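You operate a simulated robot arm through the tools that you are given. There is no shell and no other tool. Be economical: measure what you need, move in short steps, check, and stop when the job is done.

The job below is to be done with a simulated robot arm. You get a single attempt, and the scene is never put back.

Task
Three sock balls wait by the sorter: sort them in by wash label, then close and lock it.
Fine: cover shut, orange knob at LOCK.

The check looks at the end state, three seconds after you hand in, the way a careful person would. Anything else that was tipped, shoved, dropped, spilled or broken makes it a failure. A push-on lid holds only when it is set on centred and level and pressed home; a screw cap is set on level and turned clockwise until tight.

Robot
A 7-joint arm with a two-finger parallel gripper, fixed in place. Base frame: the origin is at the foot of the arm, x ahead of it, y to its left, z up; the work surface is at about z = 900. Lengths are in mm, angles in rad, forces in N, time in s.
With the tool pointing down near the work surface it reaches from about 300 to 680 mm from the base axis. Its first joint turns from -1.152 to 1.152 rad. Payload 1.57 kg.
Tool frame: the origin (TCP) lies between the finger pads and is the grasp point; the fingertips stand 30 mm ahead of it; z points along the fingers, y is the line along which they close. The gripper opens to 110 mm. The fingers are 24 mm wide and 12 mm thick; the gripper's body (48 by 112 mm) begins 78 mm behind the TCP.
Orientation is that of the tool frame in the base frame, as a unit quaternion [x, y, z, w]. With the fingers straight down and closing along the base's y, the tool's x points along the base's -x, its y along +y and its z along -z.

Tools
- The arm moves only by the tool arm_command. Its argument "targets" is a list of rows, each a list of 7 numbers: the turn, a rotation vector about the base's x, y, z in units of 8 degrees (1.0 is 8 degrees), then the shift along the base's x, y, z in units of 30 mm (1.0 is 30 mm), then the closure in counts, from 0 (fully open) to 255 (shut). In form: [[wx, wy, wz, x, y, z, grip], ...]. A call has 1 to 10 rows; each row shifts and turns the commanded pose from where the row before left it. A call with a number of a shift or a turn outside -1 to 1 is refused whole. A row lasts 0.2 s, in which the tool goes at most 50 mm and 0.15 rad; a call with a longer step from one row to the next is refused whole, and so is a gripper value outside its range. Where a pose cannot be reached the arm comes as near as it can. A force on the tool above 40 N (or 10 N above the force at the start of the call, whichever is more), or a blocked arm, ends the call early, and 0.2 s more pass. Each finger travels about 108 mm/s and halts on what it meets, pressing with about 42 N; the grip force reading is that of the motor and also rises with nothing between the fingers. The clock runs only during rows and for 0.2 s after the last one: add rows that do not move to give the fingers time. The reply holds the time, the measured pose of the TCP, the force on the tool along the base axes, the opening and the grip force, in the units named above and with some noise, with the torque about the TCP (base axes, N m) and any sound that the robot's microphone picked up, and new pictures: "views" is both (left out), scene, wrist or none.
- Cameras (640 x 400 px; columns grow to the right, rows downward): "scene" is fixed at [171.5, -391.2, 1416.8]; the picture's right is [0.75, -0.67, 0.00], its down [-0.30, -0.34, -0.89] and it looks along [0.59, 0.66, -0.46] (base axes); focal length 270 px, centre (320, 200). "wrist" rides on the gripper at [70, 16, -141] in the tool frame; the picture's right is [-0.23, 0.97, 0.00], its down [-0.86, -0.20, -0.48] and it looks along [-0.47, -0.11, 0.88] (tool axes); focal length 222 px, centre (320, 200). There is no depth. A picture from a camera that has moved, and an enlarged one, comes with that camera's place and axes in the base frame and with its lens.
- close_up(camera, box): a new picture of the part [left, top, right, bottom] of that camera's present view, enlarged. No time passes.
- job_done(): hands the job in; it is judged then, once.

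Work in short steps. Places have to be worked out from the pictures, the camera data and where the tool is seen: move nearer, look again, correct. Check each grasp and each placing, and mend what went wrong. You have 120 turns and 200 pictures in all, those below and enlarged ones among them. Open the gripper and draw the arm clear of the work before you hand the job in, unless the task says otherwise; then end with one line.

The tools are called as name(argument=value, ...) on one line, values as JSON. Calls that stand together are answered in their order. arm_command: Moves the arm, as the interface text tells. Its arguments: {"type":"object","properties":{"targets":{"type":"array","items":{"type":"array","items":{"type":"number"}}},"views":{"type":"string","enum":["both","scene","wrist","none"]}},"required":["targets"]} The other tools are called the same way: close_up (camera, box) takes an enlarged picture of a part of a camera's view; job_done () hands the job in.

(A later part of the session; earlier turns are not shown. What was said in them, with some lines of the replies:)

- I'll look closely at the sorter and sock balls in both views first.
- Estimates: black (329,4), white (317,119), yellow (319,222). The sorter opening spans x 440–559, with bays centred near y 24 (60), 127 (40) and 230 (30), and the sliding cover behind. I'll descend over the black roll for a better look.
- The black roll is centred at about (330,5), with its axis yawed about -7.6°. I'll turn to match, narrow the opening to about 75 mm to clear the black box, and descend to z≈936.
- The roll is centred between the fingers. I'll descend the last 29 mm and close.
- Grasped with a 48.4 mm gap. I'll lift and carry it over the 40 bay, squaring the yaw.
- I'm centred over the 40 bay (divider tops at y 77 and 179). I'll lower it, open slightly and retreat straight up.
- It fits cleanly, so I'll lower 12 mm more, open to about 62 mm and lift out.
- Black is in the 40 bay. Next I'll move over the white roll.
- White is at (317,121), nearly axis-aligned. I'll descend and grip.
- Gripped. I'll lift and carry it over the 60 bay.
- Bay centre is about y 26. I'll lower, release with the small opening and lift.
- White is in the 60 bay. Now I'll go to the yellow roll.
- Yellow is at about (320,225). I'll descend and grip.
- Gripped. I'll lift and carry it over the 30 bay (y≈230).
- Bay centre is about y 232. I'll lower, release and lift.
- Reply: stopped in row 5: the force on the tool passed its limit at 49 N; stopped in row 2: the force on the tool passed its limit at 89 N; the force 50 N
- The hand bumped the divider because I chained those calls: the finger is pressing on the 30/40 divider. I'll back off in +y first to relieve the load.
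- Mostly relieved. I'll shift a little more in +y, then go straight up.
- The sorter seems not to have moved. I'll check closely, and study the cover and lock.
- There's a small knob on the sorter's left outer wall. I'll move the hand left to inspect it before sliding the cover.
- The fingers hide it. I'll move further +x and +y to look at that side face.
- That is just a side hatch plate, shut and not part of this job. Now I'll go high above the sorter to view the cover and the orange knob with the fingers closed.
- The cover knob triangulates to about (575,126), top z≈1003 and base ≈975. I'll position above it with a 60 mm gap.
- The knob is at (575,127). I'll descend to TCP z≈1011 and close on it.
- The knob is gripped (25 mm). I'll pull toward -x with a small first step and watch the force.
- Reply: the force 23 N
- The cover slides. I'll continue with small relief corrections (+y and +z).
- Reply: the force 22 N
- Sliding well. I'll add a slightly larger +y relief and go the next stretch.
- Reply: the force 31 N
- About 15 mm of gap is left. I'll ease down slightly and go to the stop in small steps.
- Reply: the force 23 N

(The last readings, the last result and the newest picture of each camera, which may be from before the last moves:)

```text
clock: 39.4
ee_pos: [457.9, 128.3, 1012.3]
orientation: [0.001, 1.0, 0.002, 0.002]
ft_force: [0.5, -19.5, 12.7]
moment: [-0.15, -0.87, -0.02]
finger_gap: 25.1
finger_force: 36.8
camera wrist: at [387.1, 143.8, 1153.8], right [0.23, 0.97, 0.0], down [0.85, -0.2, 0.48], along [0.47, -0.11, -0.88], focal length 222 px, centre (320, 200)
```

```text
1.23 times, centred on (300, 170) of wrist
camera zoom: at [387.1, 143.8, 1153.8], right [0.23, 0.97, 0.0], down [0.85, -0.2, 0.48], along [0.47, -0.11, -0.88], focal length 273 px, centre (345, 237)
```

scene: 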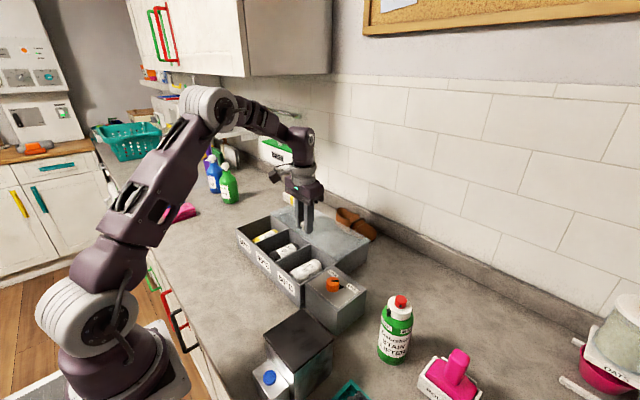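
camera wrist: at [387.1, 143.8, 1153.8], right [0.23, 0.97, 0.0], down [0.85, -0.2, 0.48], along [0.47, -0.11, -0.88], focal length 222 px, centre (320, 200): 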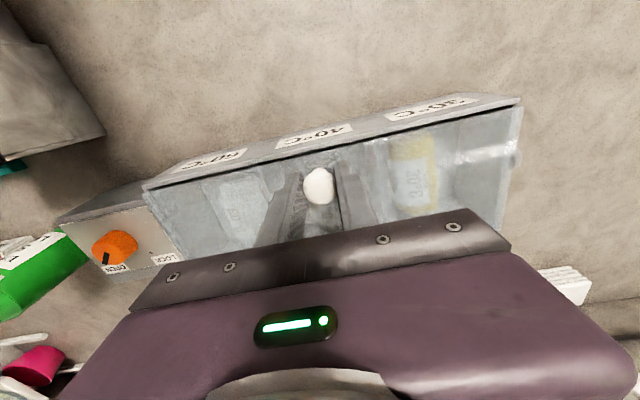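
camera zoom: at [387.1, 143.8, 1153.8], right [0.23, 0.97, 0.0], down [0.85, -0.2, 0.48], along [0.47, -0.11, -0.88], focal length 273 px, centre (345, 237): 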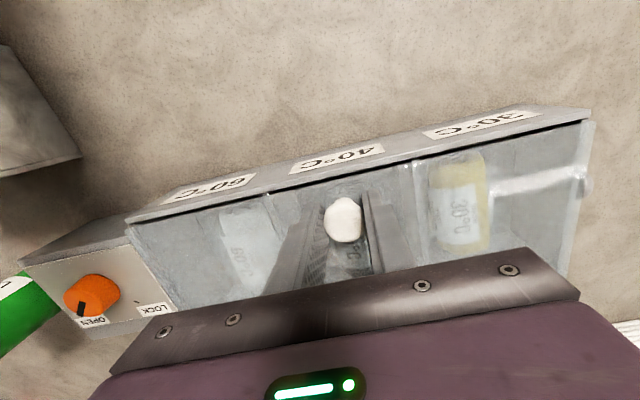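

A thin gap remains, so I'll push on gently until it stops.

arm_command(targets=[[0, 0, 0, -0.1, -0.03, 0, 220], [0, 0, 0, -0.1, 0, 0, 220], [0, 0, 0, -0.05, 0, 0, 220], [0, 0, 0, 0, 0, 0, 220]], views="wrist")

close_up(camera="wrist", box=[40, 60, 560, 280])

```text
clock: 40.4
ee_pos: [452.3, 128.0, 1011.4]
orientation: [0.0, 1.0, 0.003, 0.003]
ft_force: [19.6, -12.1, 23.2]
moment: [-0.38, -0.57, 0.17]
finger_gap: 25.0
finger_force: 36.0
camera wrist: at [380.7, 143.5, 1153.0], right [0.23, 0.97, 0.01], down [0.85, -0.2, 0.48], along [0.47, -0.11, -0.88], focal length 222 px, centre (320, 200)
```

wrist: 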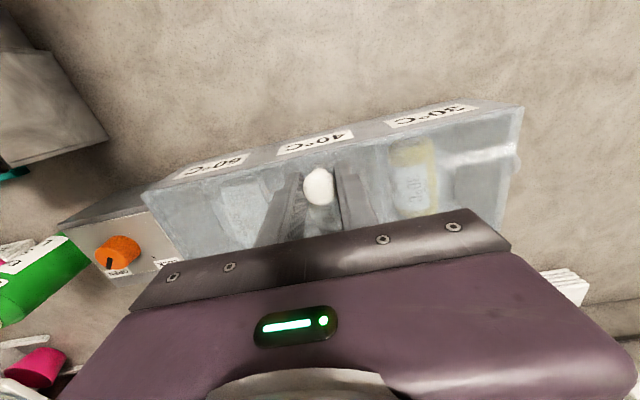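

```text
1.23 times, centred on (300, 170) of wrist
camera zoom: at [380.7, 143.5, 1153.0], right [0.23, 0.97, 0.01], down [0.85, -0.2, 0.48], along [0.47, -0.11, -0.88], focal length 273 px, centre (345, 237)
```

zoom: 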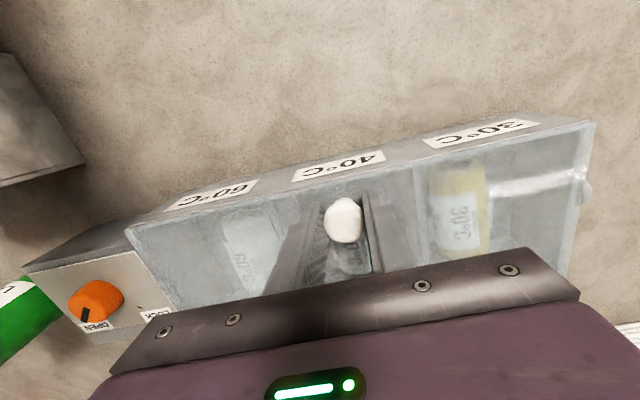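

The cover has closed against its stop (19.6 N in x). I'll release the knob and rise to look.

arm_command(targets=[[0, 0, 0, 0, 0, 0, 180], [0, 0, 0, 0, 0, 0, 116], [0, 0, 0, 0, 0, 0, 116], [0, 0, 0, 0, 0, 0.8, 116], [0, 0, 0, 0, 0, 1, 116], [0, 0, 0, 0, 0, 1, 116], [0, 0, 0, 0, -0.5, 1, 255], [0, 0, 0, 0, -1, 1, 255], [0, 0, 0, 0, -1, 0, 255]], views="both")

close_up(camera="scene", box=[230, 190, 390, 330])

close_up(camera="scene", box=[290, 260, 380, 320])

```text
clock: 41.0
ee_pos: [450.1, 131.9, 1012.0]
orientation: [-0.001, 1.0, 0.006, 0.002]
ft_force: [0.7, 2.3, 4.3]
moment: [-0.08, 0.04, -0.01]
finger_gap: 57.9
finger_force: 0.0
stopped in row 3: the force on the tool passed its limit at 43 N (the readings are from after the stop); the commanded pose is now the measured one
camera wrist: at [379.2, 146.6, 1153.6], right [0.22, 0.97, 0.01], down [0.85, -0.2, 0.48], along [0.47, -0.1, -0.88], focal length 222 px, centre (320, 200)
```

scene: 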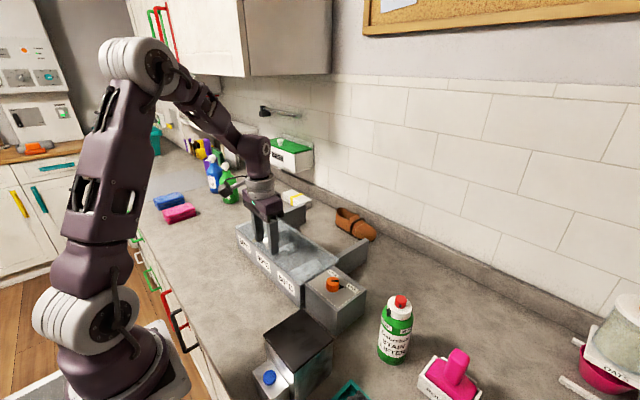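
wrist: 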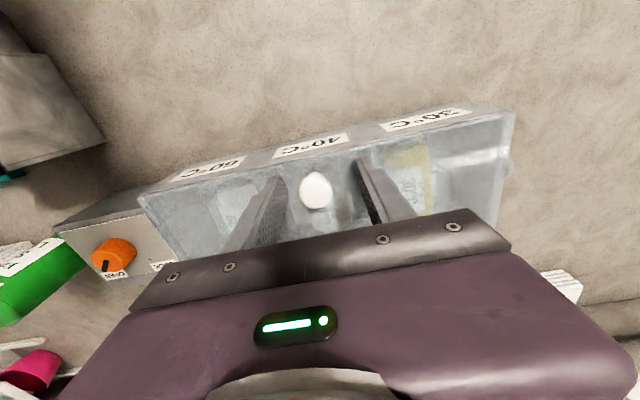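

```text
2.86 times, centred on (310, 260) of scene
camera zoom: at [171.4, -391.1, 1416.9], right [0.75, -0.67, 0.0], down [-0.3, -0.34, -0.89], along [0.59, 0.66, -0.46], focal length 772 px, centre (349, 29)
```

zoom: 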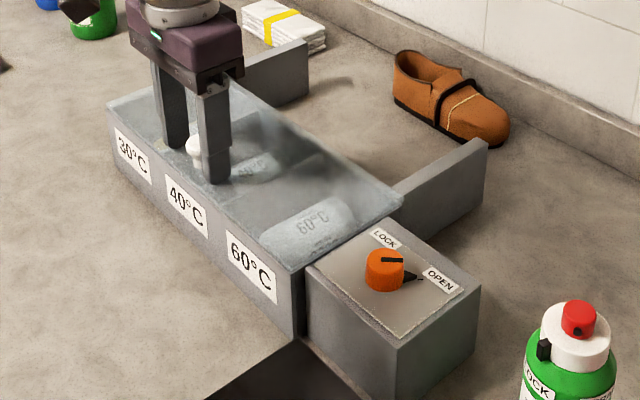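

```text
6.67 times, centred on (335, 290) of scene
camera zoom: at [171.4, -391.1, 1416.9], right [0.75, -0.67, 0.0], down [-0.3, -0.34, -0.89], along [0.59, 0.66, -0.46], focal length 1802 px, centre (220, -400)
```

zoom: 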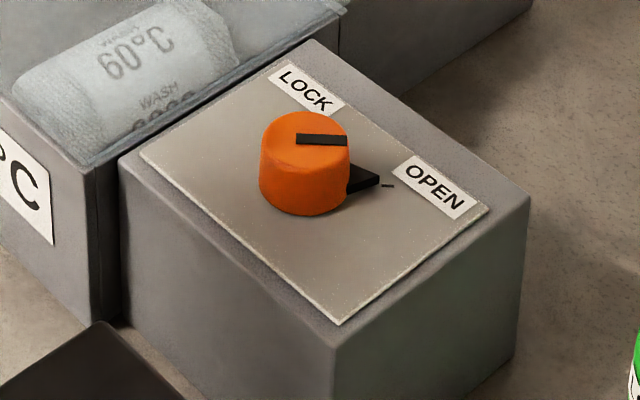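

The cover is flush at the front and released. I'll rise and go over the orange knob; its centre is about (482,-85), the OPEN tick at -45° and the LOCK tick at +45°, so it needs 90° CCW seen from above.

arm_command(targets=[[0, 0, 0, 0, -0.1, 0.5, 116], [0, 0, 0, 0, 0, 1, 116], [0, 0, 0, 0, 0, 1, 116], [0, 0, 0, 0.15, -1, 0, 116], [0, 0, 0, 0.15, -1, 0, 116], [0, 0, 0, 0.15, -1, 0, 116], [0, 0, 0, 0.15, -1, 0, 116], [0, 0, 0, 0.15, -1, 0, 116], [0, 0, 0, 0.15, -1, 0, 116], [0, 0, 0, 0.15, -1, 0, 116]], views="both")

close_up(camera="scene", box=[230, 190, 390, 330])

close_up(camera="wrist", box=[240, 100, 440, 240])

```text
clock: 43.2
ee_pos: [482.0, -83.2, 1084.6]
orientation: [-0.001, 1.0, 0.004, 0.001]
ft_force: [-1.1, -0.1, -0.4]
moment: [0.01, -0.02, 0.0]
finger_gap: 59.8
finger_force: 0.1
camera wrist: at [411.5, -67.9, 1225.8], right [0.22, 0.97, 0.01], down [0.85, -0.2, 0.48], along [0.47, -0.1, -0.88], focal length 222 px, centre (320, 200)
```

scene: 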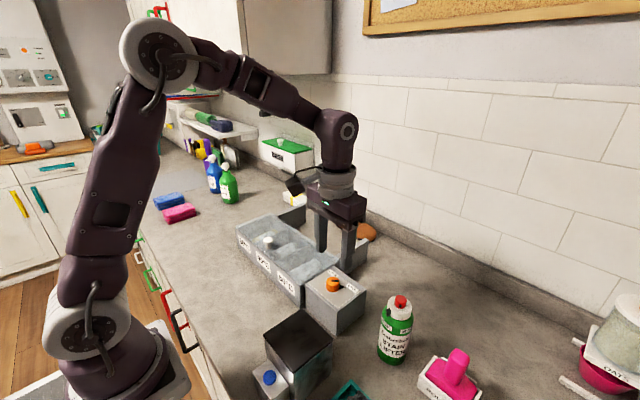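
wrist: 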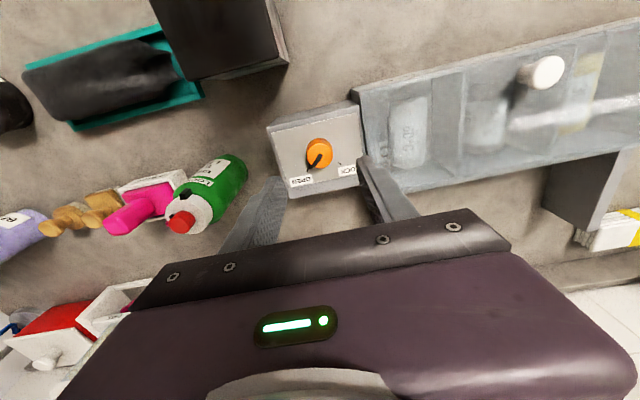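

```text
2.86 times, centred on (310, 260) of scene
camera zoom: at [171.5, -391.2, 1416.8], right [0.75, -0.67, 0.0], down [-0.3, -0.34, -0.89], along [0.59, 0.66, -0.46], focal length 772 px, centre (349, 29)
```

zoom: 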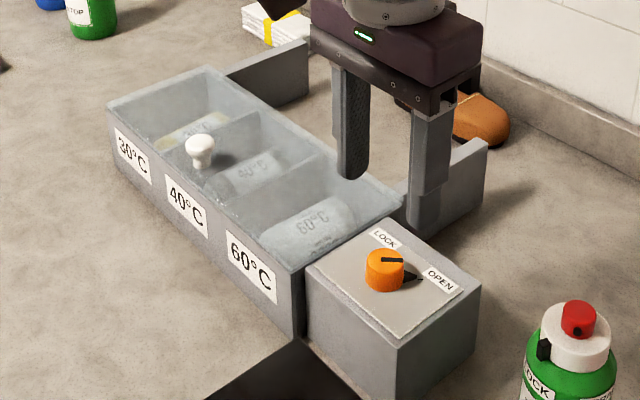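

```text
2.86 times, centred on (340, 170) of wrist
camera zoom: at [411.5, -67.9, 1225.8], right [0.22, 0.97, 0.01], down [0.85, -0.2, 0.48], along [0.47, -0.1, -0.88], focal length 635 px, centre (263, 286)
```

zoom: 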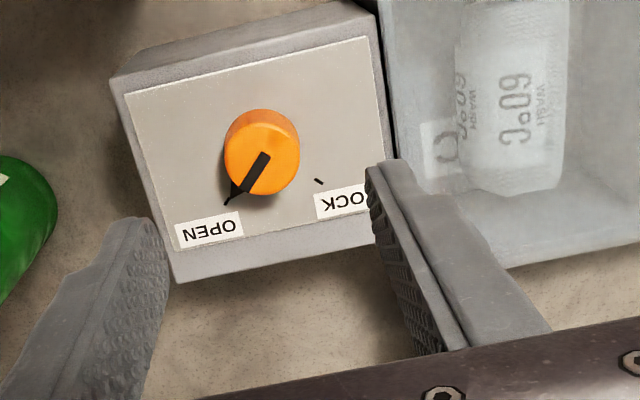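

Knob centre is about (481.5,-84), top ≈1000. I'll yaw the tool -45° here so the fingers straddle the pointer perpendicularly.

arm_command(targets=[[0, 0, -0.94, 0, 0, 0, 116], [0, 0, -0.94, 0, -0.02, 0, 116], [0, 0, -0.94, 0, 0, 0, 116], [0, 0, -0.94, 0, 0, 0, 116], [0, 0, -0.94, 0, 0, 0, 116], [0, 0, -0.94, 0, 0, 0, 116], [0, 0, 0, 0, 0, -0.9, 116], [0, 0, 0, 0, 0, 0, 116]], views="both")

close_up(camera="scene", box=[270, 220, 390, 320])

```text
clock: 45.0
ee_pos: [480.9, -82.6, 1060.1]
orientation: [0.383, 0.924, 0.004, 0.002]
ft_force: [-0.3, 0.0, -0.1]
moment: [-0.03, -0.03, 0.0]
finger_gap: 59.9
finger_force: 0.1
camera wrist: at [442.6, -20.4, 1200.9], right [0.85, 0.53, 0.01], down [0.46, -0.75, 0.48], along [0.26, -0.4, -0.88], focal length 222 px, centre (320, 200)
```

scene: 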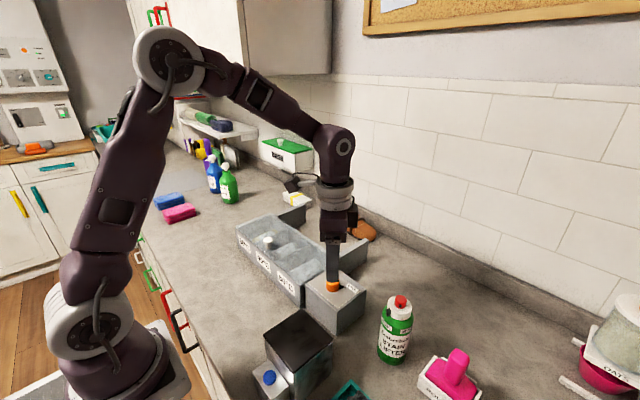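
wrist: 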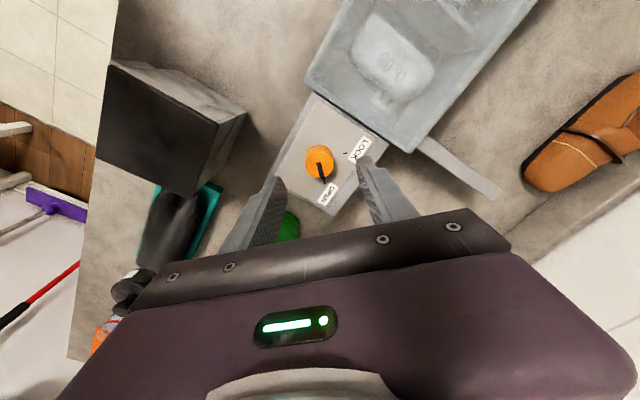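

```text
4.00 times, centred on (330, 270) of scene
camera zoom: at [171.5, -391.2, 1416.8], right [0.75, -0.67, 0.0], down [-0.3, -0.34, -0.89], along [0.59, 0.66, -0.46], focal length 1081 px, centre (280, -80)
```

zoom: 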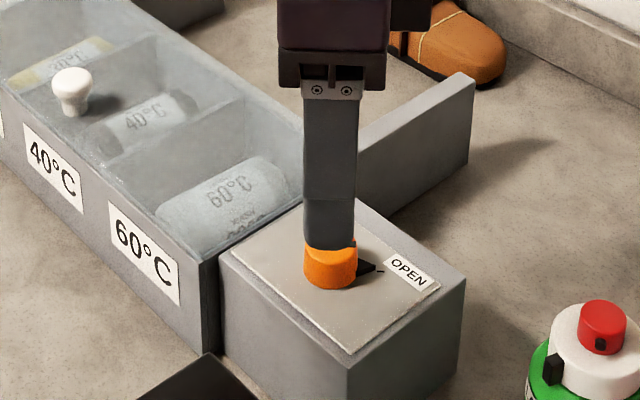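

I'm centred within a couple of mm. I'll descend to z≈1014 and close gently.

arm_command(targets=[[0, 0, 0, 0, 0, -0.8, 116], [0, 0, 0, 0, 0, -0.73, 116], [0, 0, 0, 0, 0, 0, 116], [0, 0, 0, 0, 0, 0, 160], [0, 0, 0, 0, 0, 0, 200], [0, 0, 0, 0, 0, 0, 210]], views="both")

close_up(camera="scene", box=[270, 220, 390, 320])

```text
clock: 46.4
ee_pos: [480.7, -79.9, 1013.8]
orientation: [0.383, 0.924, 0.003, 0.002]
ft_force: [-4.6, -4.1, -4.0]
moment: [-0.3, 0.0, 0.0]
finger_gap: 29.1
finger_force: 38.6
camera wrist: at [441.1, -19.9, 1156.0], right [0.85, 0.53, 0.01], down [0.46, -0.75, 0.48], along [0.26, -0.4, -0.88], focal length 222 px, centre (320, 200)
```

scene: 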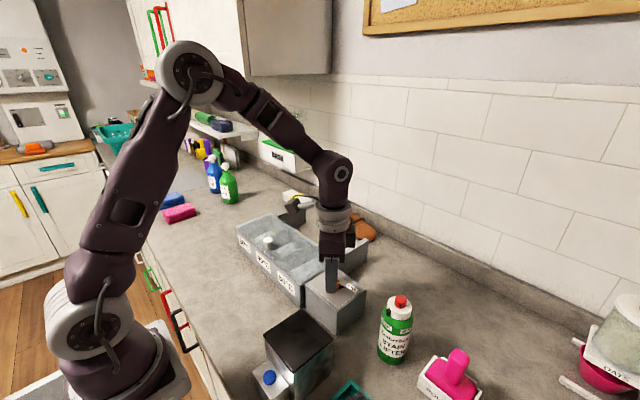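
wrist: 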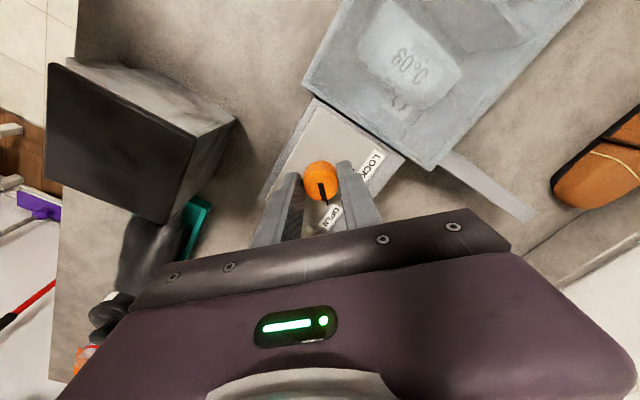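

```text
4.00 times, centred on (330, 270) of scene
camera zoom: at [171.4, -391.3, 1416.8], right [0.75, -0.67, 0.0], down [-0.3, -0.34, -0.89], along [0.59, 0.66, -0.46], focal length 1081 px, centre (280, -80)
```

zoom: 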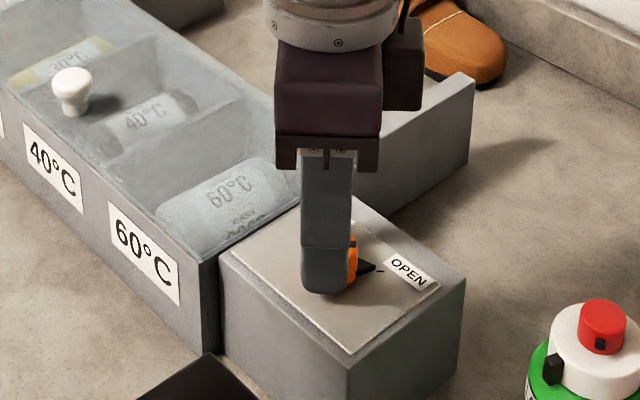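

The knob is gripped (29 mm) with low forces. I'll turn CCW in portions, first about 24°.

arm_command(targets=[[0, 0, 0.5, 0, 0, 0, 220], [0, 0, 0.8, 0, 0, 0, 220], [0, 0, 0.8, 0, 0, 0, 220], [0, 0, 0.9, 0, 0, 0, 220], [0, 0, 0, 0, 0, 0, 220]], views="wrist")

close_up(camera="wrist", box=[240, 100, 440, 240])

```text
clock: 47.6
ee_pos: [479.5, -82.0, 1012.7]
orientation: [0.18, 0.984, 0.004, 0.001]
ft_force: [-13.1, 4.4, 10.7]
moment: [0.29, 0.63, 0.01]
finger_gap: 28.7
finger_force: 39.1
camera wrist: at [419.4, -42.5, 1156.1], right [0.56, 0.83, 0.01], down [0.73, -0.5, 0.48], along [0.4, -0.26, -0.88], focal length 222 px, centre (320, 200)
```

wrist: 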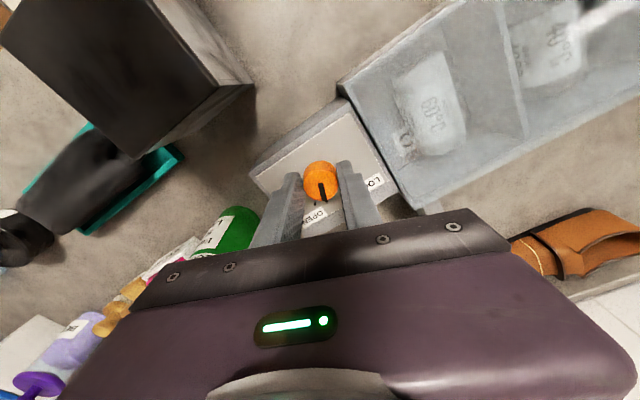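

```text
2.86 times, centred on (340, 170) of wrist
camera zoom: at [419.4, -42.5, 1156.1], right [0.56, 0.83, 0.01], down [0.73, -0.5, 0.48], along [0.4, -0.26, -0.88], focal length 635 px, centre (263, 286)
```

zoom: 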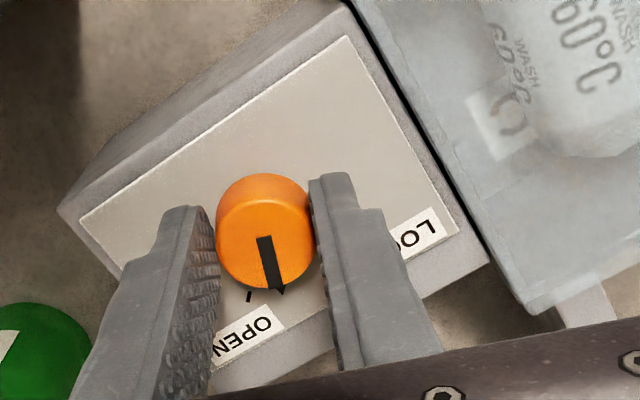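

The knob turns with the gripper. I'll continue with about 36° more and a small -x relief.

arm_command(targets=[[0, 0, 0.9, -0.05, 0, 0, 220], [0, 0, 0.9, 0, 0, 0, 220], [0, 0, 0.9, 0, 0, 0, 220], [0, 0, 0.9, 0, 0, 0, 220], [0, 0, 0.9, 0, 0, 0, 220], [0, 0, 0, 0, 0, 0, 220]], views="wrist")

close_up(camera="wrist", box=[240, 100, 440, 240])

```text
clock: 49.0
ee_pos: [479.7, -83.5, 1013.5]
orientation: [-0.132, 0.991, 0.003, 0.002]
ft_force: [-5.4, -7.1, 32.8]
moment: [-0.27, 0.4, -0.03]
finger_gap: 28.8
finger_force: 38.9
camera wrist: at [407.2, -86.7, 1155.6], right [-0.03, 1.0, 0.01], down [0.88, 0.03, 0.48], along [0.48, 0.02, -0.88], focal length 222 px, centre (320, 200)
```

wrist: 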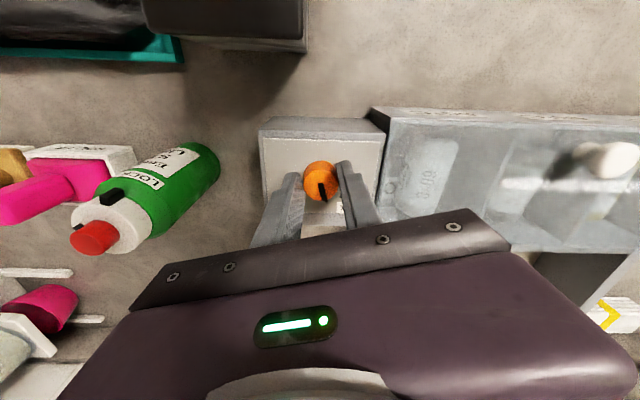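

```text
2.86 times, centred on (340, 170) of wrist
camera zoom: at [407.2, -86.7, 1155.6], right [-0.03, 1.0, 0.01], down [0.88, 0.03, 0.48], along [0.48, 0.02, -0.88], focal length 635 px, centre (263, 286)
```

zoom: 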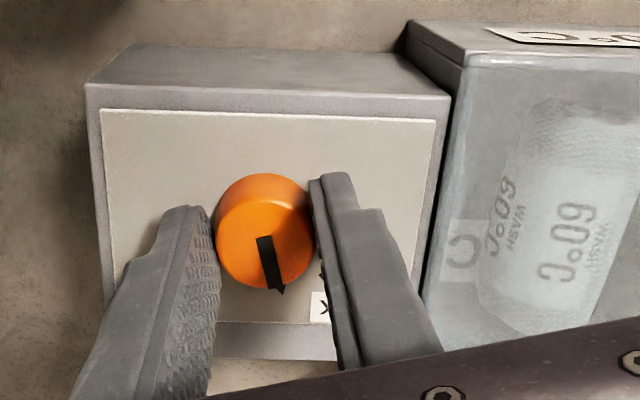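

Yaw is now +15°. About 30° remains, and I'll raise 1 mm to relieve the z load.

arm_command(targets=[[0, 0, 0.9, 0, 0, 0.04, 220], [0, 0, 0.9, 0, 0, 0, 220], [0, 0, 0.9, 0, 0, 0, 220], [0, 0, 0.7, 0, 0, 0, 220], [0, 0, 0, 0, 0, 0, 220]], views="wrist")

close_up(camera="wrist", box=[240, 100, 440, 240])

close_up(camera="scene", box=[290, 260, 380, 320])

```text
clock: 50.2
ee_pos: [481.5, -85.0, 1014.9]
orientation: [-0.361, 0.933, 0.004, 0.0]
ft_force: [15.6, -37.3, -17.2]
moment: [-0.57, -0.82, -0.12]
finger_gap: 29.1
finger_force: 38.5
camera wrist: at [418.2, -120.0, 1155.9], right [-0.49, 0.87, 0.01], down [0.77, 0.43, 0.48], along [0.41, 0.24, -0.88], focal length 222 px, centre (320, 200)
```

wrist: 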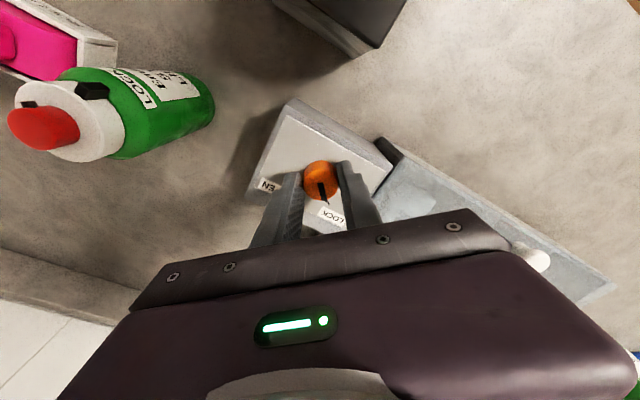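

```text
2.86 times, centred on (340, 170) of wrist
camera zoom: at [418.2, -120.0, 1155.9], right [-0.49, 0.87, 0.01], down [0.77, 0.43, 0.48], along [0.41, 0.24, -0.88], focal length 635 px, centre (263, 286)
```

zoom: 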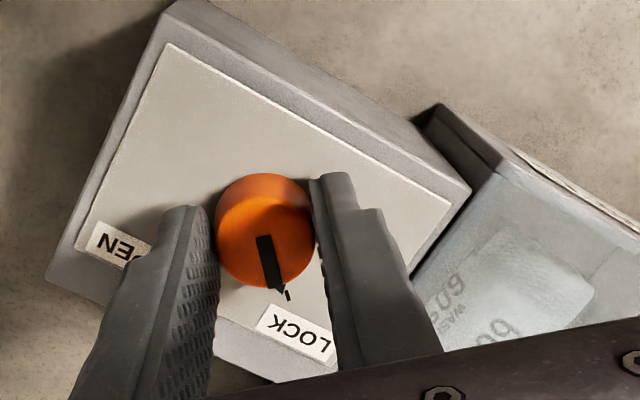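

```text
6.67 times, centred on (335, 290) of scene
camera zoom: at [172.2, -392.3, 1416.4], right [0.75, -0.67, 0.0], down [-0.3, -0.34, -0.89], along [0.59, 0.67, -0.46], focal length 1802 px, centre (220, -400)
```

zoom: 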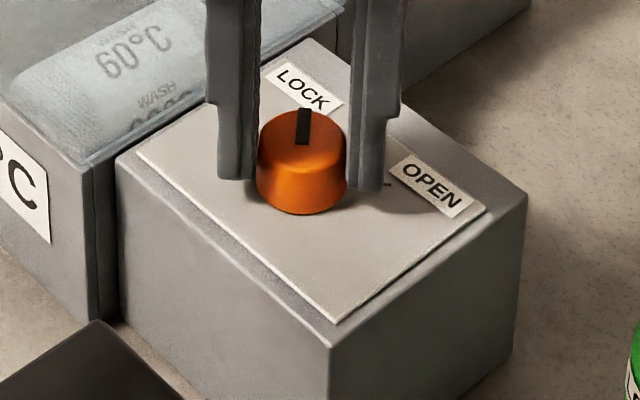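

Pointer is nearly on the LOCK tick. I'll relieve the -y load and nudge another 4°.

arm_command(targets=[[0, 0, 0, 0.02, -0.06, 0, 220], [0, 0, 0.25, 0, 0, 0, 220], [0, 0, 0.25, 0, 0, 0, 220], [0, 0, 0, 0, 0, 0, 220]], views="wrist")

close_up(camera="wrist", box=[280, 140, 380, 220])

```text
clock: 51.2
ee_pos: [480.7, -84.6, 1014.6]
orientation: [-0.393, 0.919, 0.005, -0.001]
ft_force: [11.1, -24.0, -17.5]
moment: [-0.79, -0.23, -0.31]
finger_gap: 28.8
finger_force: 38.4
camera wrist: at [421.3, -124.6, 1156.7], right [-0.55, 0.84, 0.01], down [0.74, 0.48, 0.48], along [0.4, 0.27, -0.88], focal length 222 px, centre (320, 200)
```

wrist: 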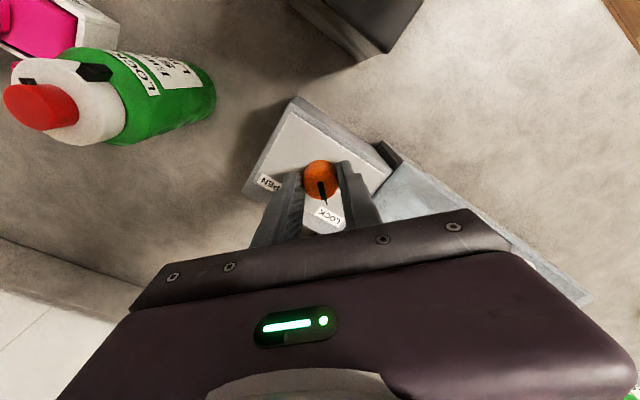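

```text
5.00 times, centred on (330, 180) of wrist
camera zoom: at [421.3, -124.6, 1156.7], right [-0.55, 0.84, 0.01], down [0.74, 0.48, 0.48], along [0.4, 0.27, -0.88], focal length 1111 px, centre (270, 300)
```

zoom: 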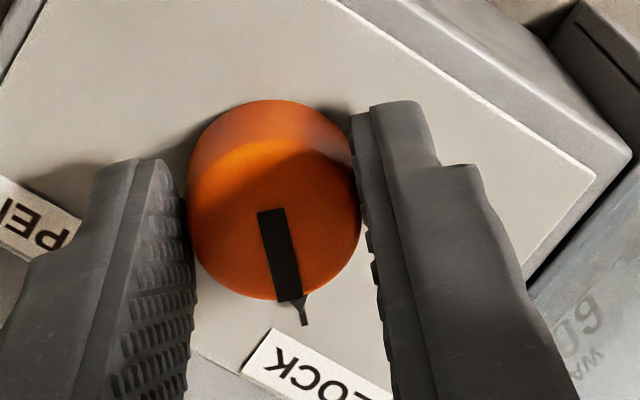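

Pointer is on the LOCK tick and the torque has risen at the stop. I'll release, lift clear and check.

arm_command(targets=[[0, 0, 0, 0, -0.03, 0, 200], [0, 0, 0, 0, 0, 0, 120], [0, 0, 0, 0, 0, 0, 120]], views="none")

```text
clock: 52.0
ee_pos: [479.8, -84.5, 1015.9]
orientation: [-0.393, 0.919, 0.005, -0.001]
ft_force: [-0.3, 0.1, -0.6]
moment: [-0.03, 0.01, 0.01]
finger_gap: 58.2
finger_force: 0.0
```

Free of load. I'll lift straight up, square the yaw, and pull back.

arm_command(targets=[[0, 0, 0, 0, 0, 0.8, 120], [0, 0, 0, 0, 0, 1, 120], [0, 0, 0, 0, 0, 1, 120], [0, 0, -1, -0.3, 0, 1, 120], [0, 0, -1, -0.5, 0, 1, 60], [0, 0, -1, -0.5, 0, 1, 0], [0, 0, -1, -0.5, 0, 1, 0], [0, 0, -1, -0.5, 0, 0, 0], [0, 0, -0.75, -0.5, 0, 0, 0], [0, 0, 0, 0, 0, 0, 0]], views="both")

close_up(camera="scene", box=[220, 180, 400, 340])

close_up(camera="scene", box=[290, 260, 380, 320])

```text
clock: 54.2
ee_pos: [397.1, -84.6, 1218.4]
orientation: [-0.001, 1.0, 0.004, 0.002]
ft_force: [-1.0, -0.4, 0.0]
moment: [0.0, -0.02, -0.01]
finger_gap: 110.0
finger_force: 0.1
camera wrist: at [326.2, -69.4, 1360.1], right [0.22, 0.97, 0.01], down [0.85, -0.2, 0.48], along [0.47, -0.1, -0.88], focal length 222 px, centre (320, 200)
```

scene: 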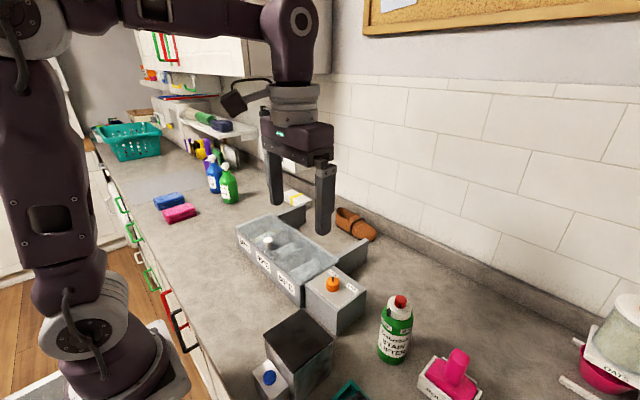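
wrist: 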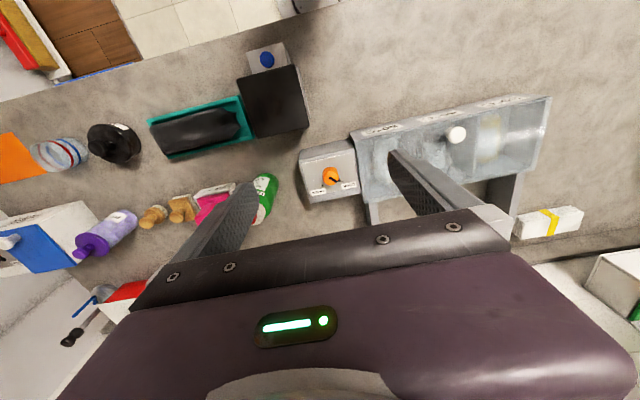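

```text
2.50 times, centred on (310, 260) of scene
camera zoom: at [171.4, -391.2, 1416.8], right [0.75, -0.67, 0.0], down [-0.3, -0.34, -0.89], along [0.59, 0.66, -0.46], focal length 676 px, centre (345, 50)
```

zoom: 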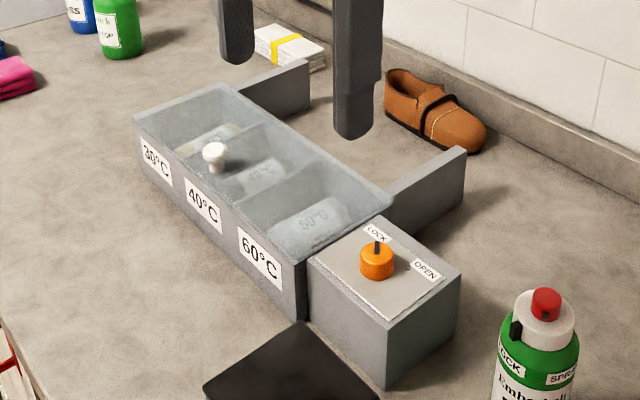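

```text
6.67 times, centred on (335, 290) of scene
camera zoom: at [171.4, -391.2, 1416.8], right [0.75, -0.67, 0.0], down [-0.3, -0.34, -0.89], along [0.59, 0.66, -0.46], focal length 1802 px, centre (220, -400)
```

zoom: 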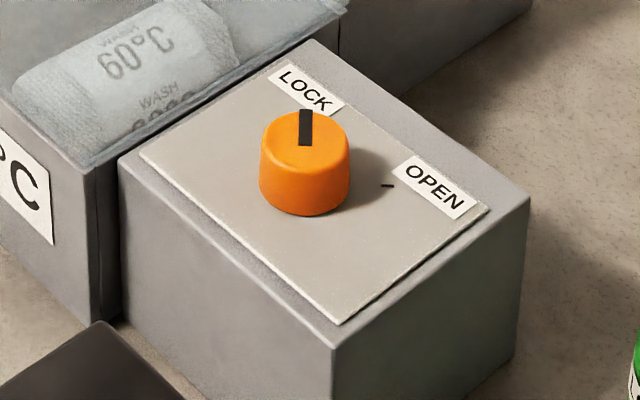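

One more check of the pointer and cover from above.

close_up(camera="wrist", box=[290, 130, 390, 210])

close_up(camera="wrist", box=[340, 70, 580, 230])

```text
5.00 times, centred on (340, 170) of wrist
camera zoom: at [326.2, -69.4, 1360.1], right [0.22, 0.97, 0.01], down [0.85, -0.2, 0.48], along [0.47, -0.1, -0.88], focal length 1111 px, centre (220, 350)
```

zoom: 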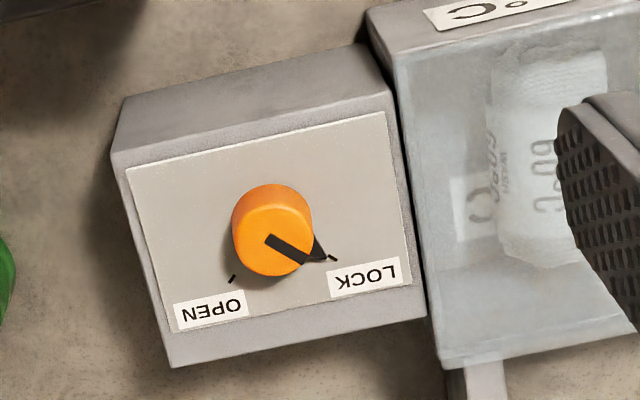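

```text
2.50 times, centred on (460, 150) of wrist
camera zoom: at [326.2, -69.4, 1360.1], right [0.22, 0.97, 0.01], down [0.85, -0.2, 0.48], along [0.47, -0.1, -0.88], focal length 555 px, centre (-30, 325)
```

zoom: 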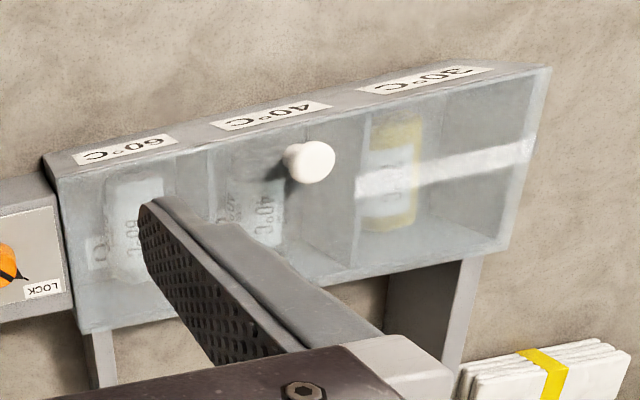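

All good. I'll take one quick look at the left side to make sure the hatch there is undisturbed, since the hand bumped that bay earlier.

arm_command(targets=[[0, 0, 0, 0, 1, 0, 0], [0, 0, 0, 0, 1, 0, 0], [0, 0, 0, 0, 1, 0, 0], [0, 0, 0, 0, 1, 0, 0], [0, 0, 0, 0, 1, 0, 0], [0, 0, 0, 0, 1, 0, 0], [0, 0, 0, 0, 1, 0, 0], [0, 0, 0, 0, 1, 0, 0], [0, 0, 0, 0, 1, 0, 0], [0, 0, 0, 0, 1, 0, 0]], views="both")

close_up(camera="wrist", box=[160, 70, 480, 270])

```text
clock: 56.4
ee_pos: [396.9, 216.7, 1218.9]
orientation: [-0.002, 1.0, 0.005, 0.0]
ft_force: [0.2, -0.2, -0.4]
moment: [-0.03, 0.01, 0.04]
finger_gap: 109.8
finger_force: 0.1
camera wrist: at [325.2, 231.9, 1361.1], right [0.22, 0.97, 0.01], down [0.85, -0.2, 0.48], along [0.47, -0.1, -0.88], focal length 222 px, centre (320, 200)
```

scene: 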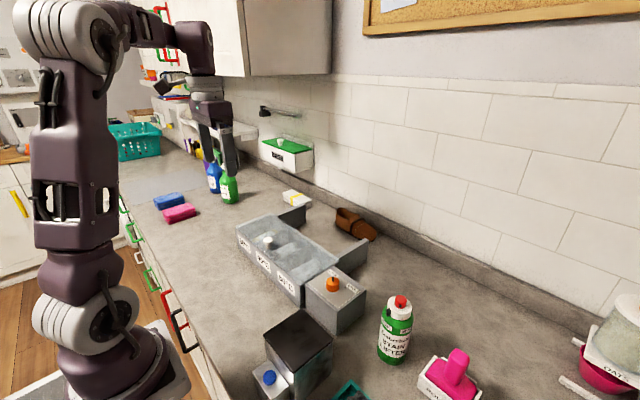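
wrist: 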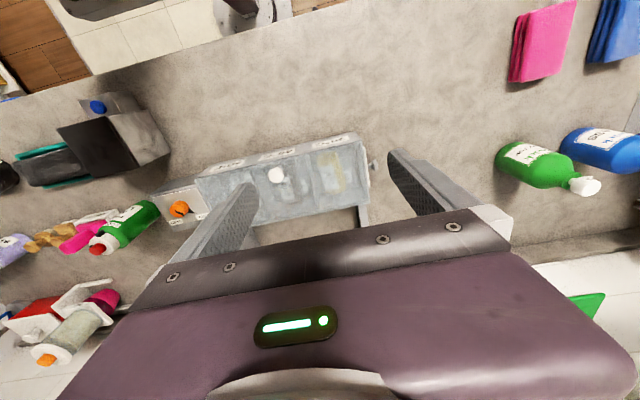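

```text
2.00 times, centred on (320, 170) of wrist
camera zoom: at [325.2, 231.9, 1361.1], right [0.22, 0.97, 0.01], down [0.85, -0.2, 0.48], along [0.47, -0.1, -0.88], focal length 444 px, centre (320, 260)
```

zoom: 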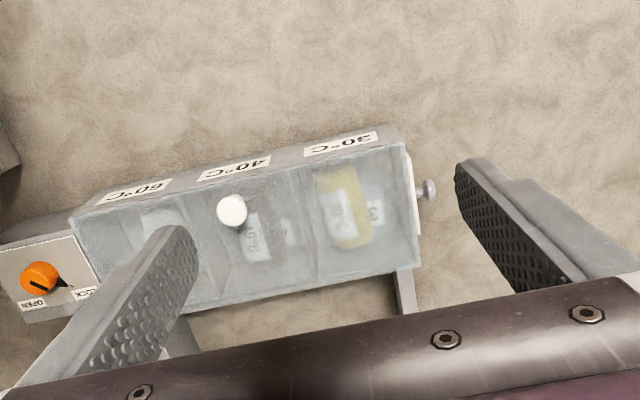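

The hatch is in place, the cover is shut, the knob is at LOCK, and the arm is clear, so I'm handing in.

job_done()

```text
The job is handed in.
```

The sock balls are sorted by wash label (yellow in 30°C, black in 40°C, white in 60°C), the cover is slid shut, the orange knob is at LOCK, and the arm is clear with the gripper open; I bumped the 30/40 divider once, but the last pictures show nothing out of place.
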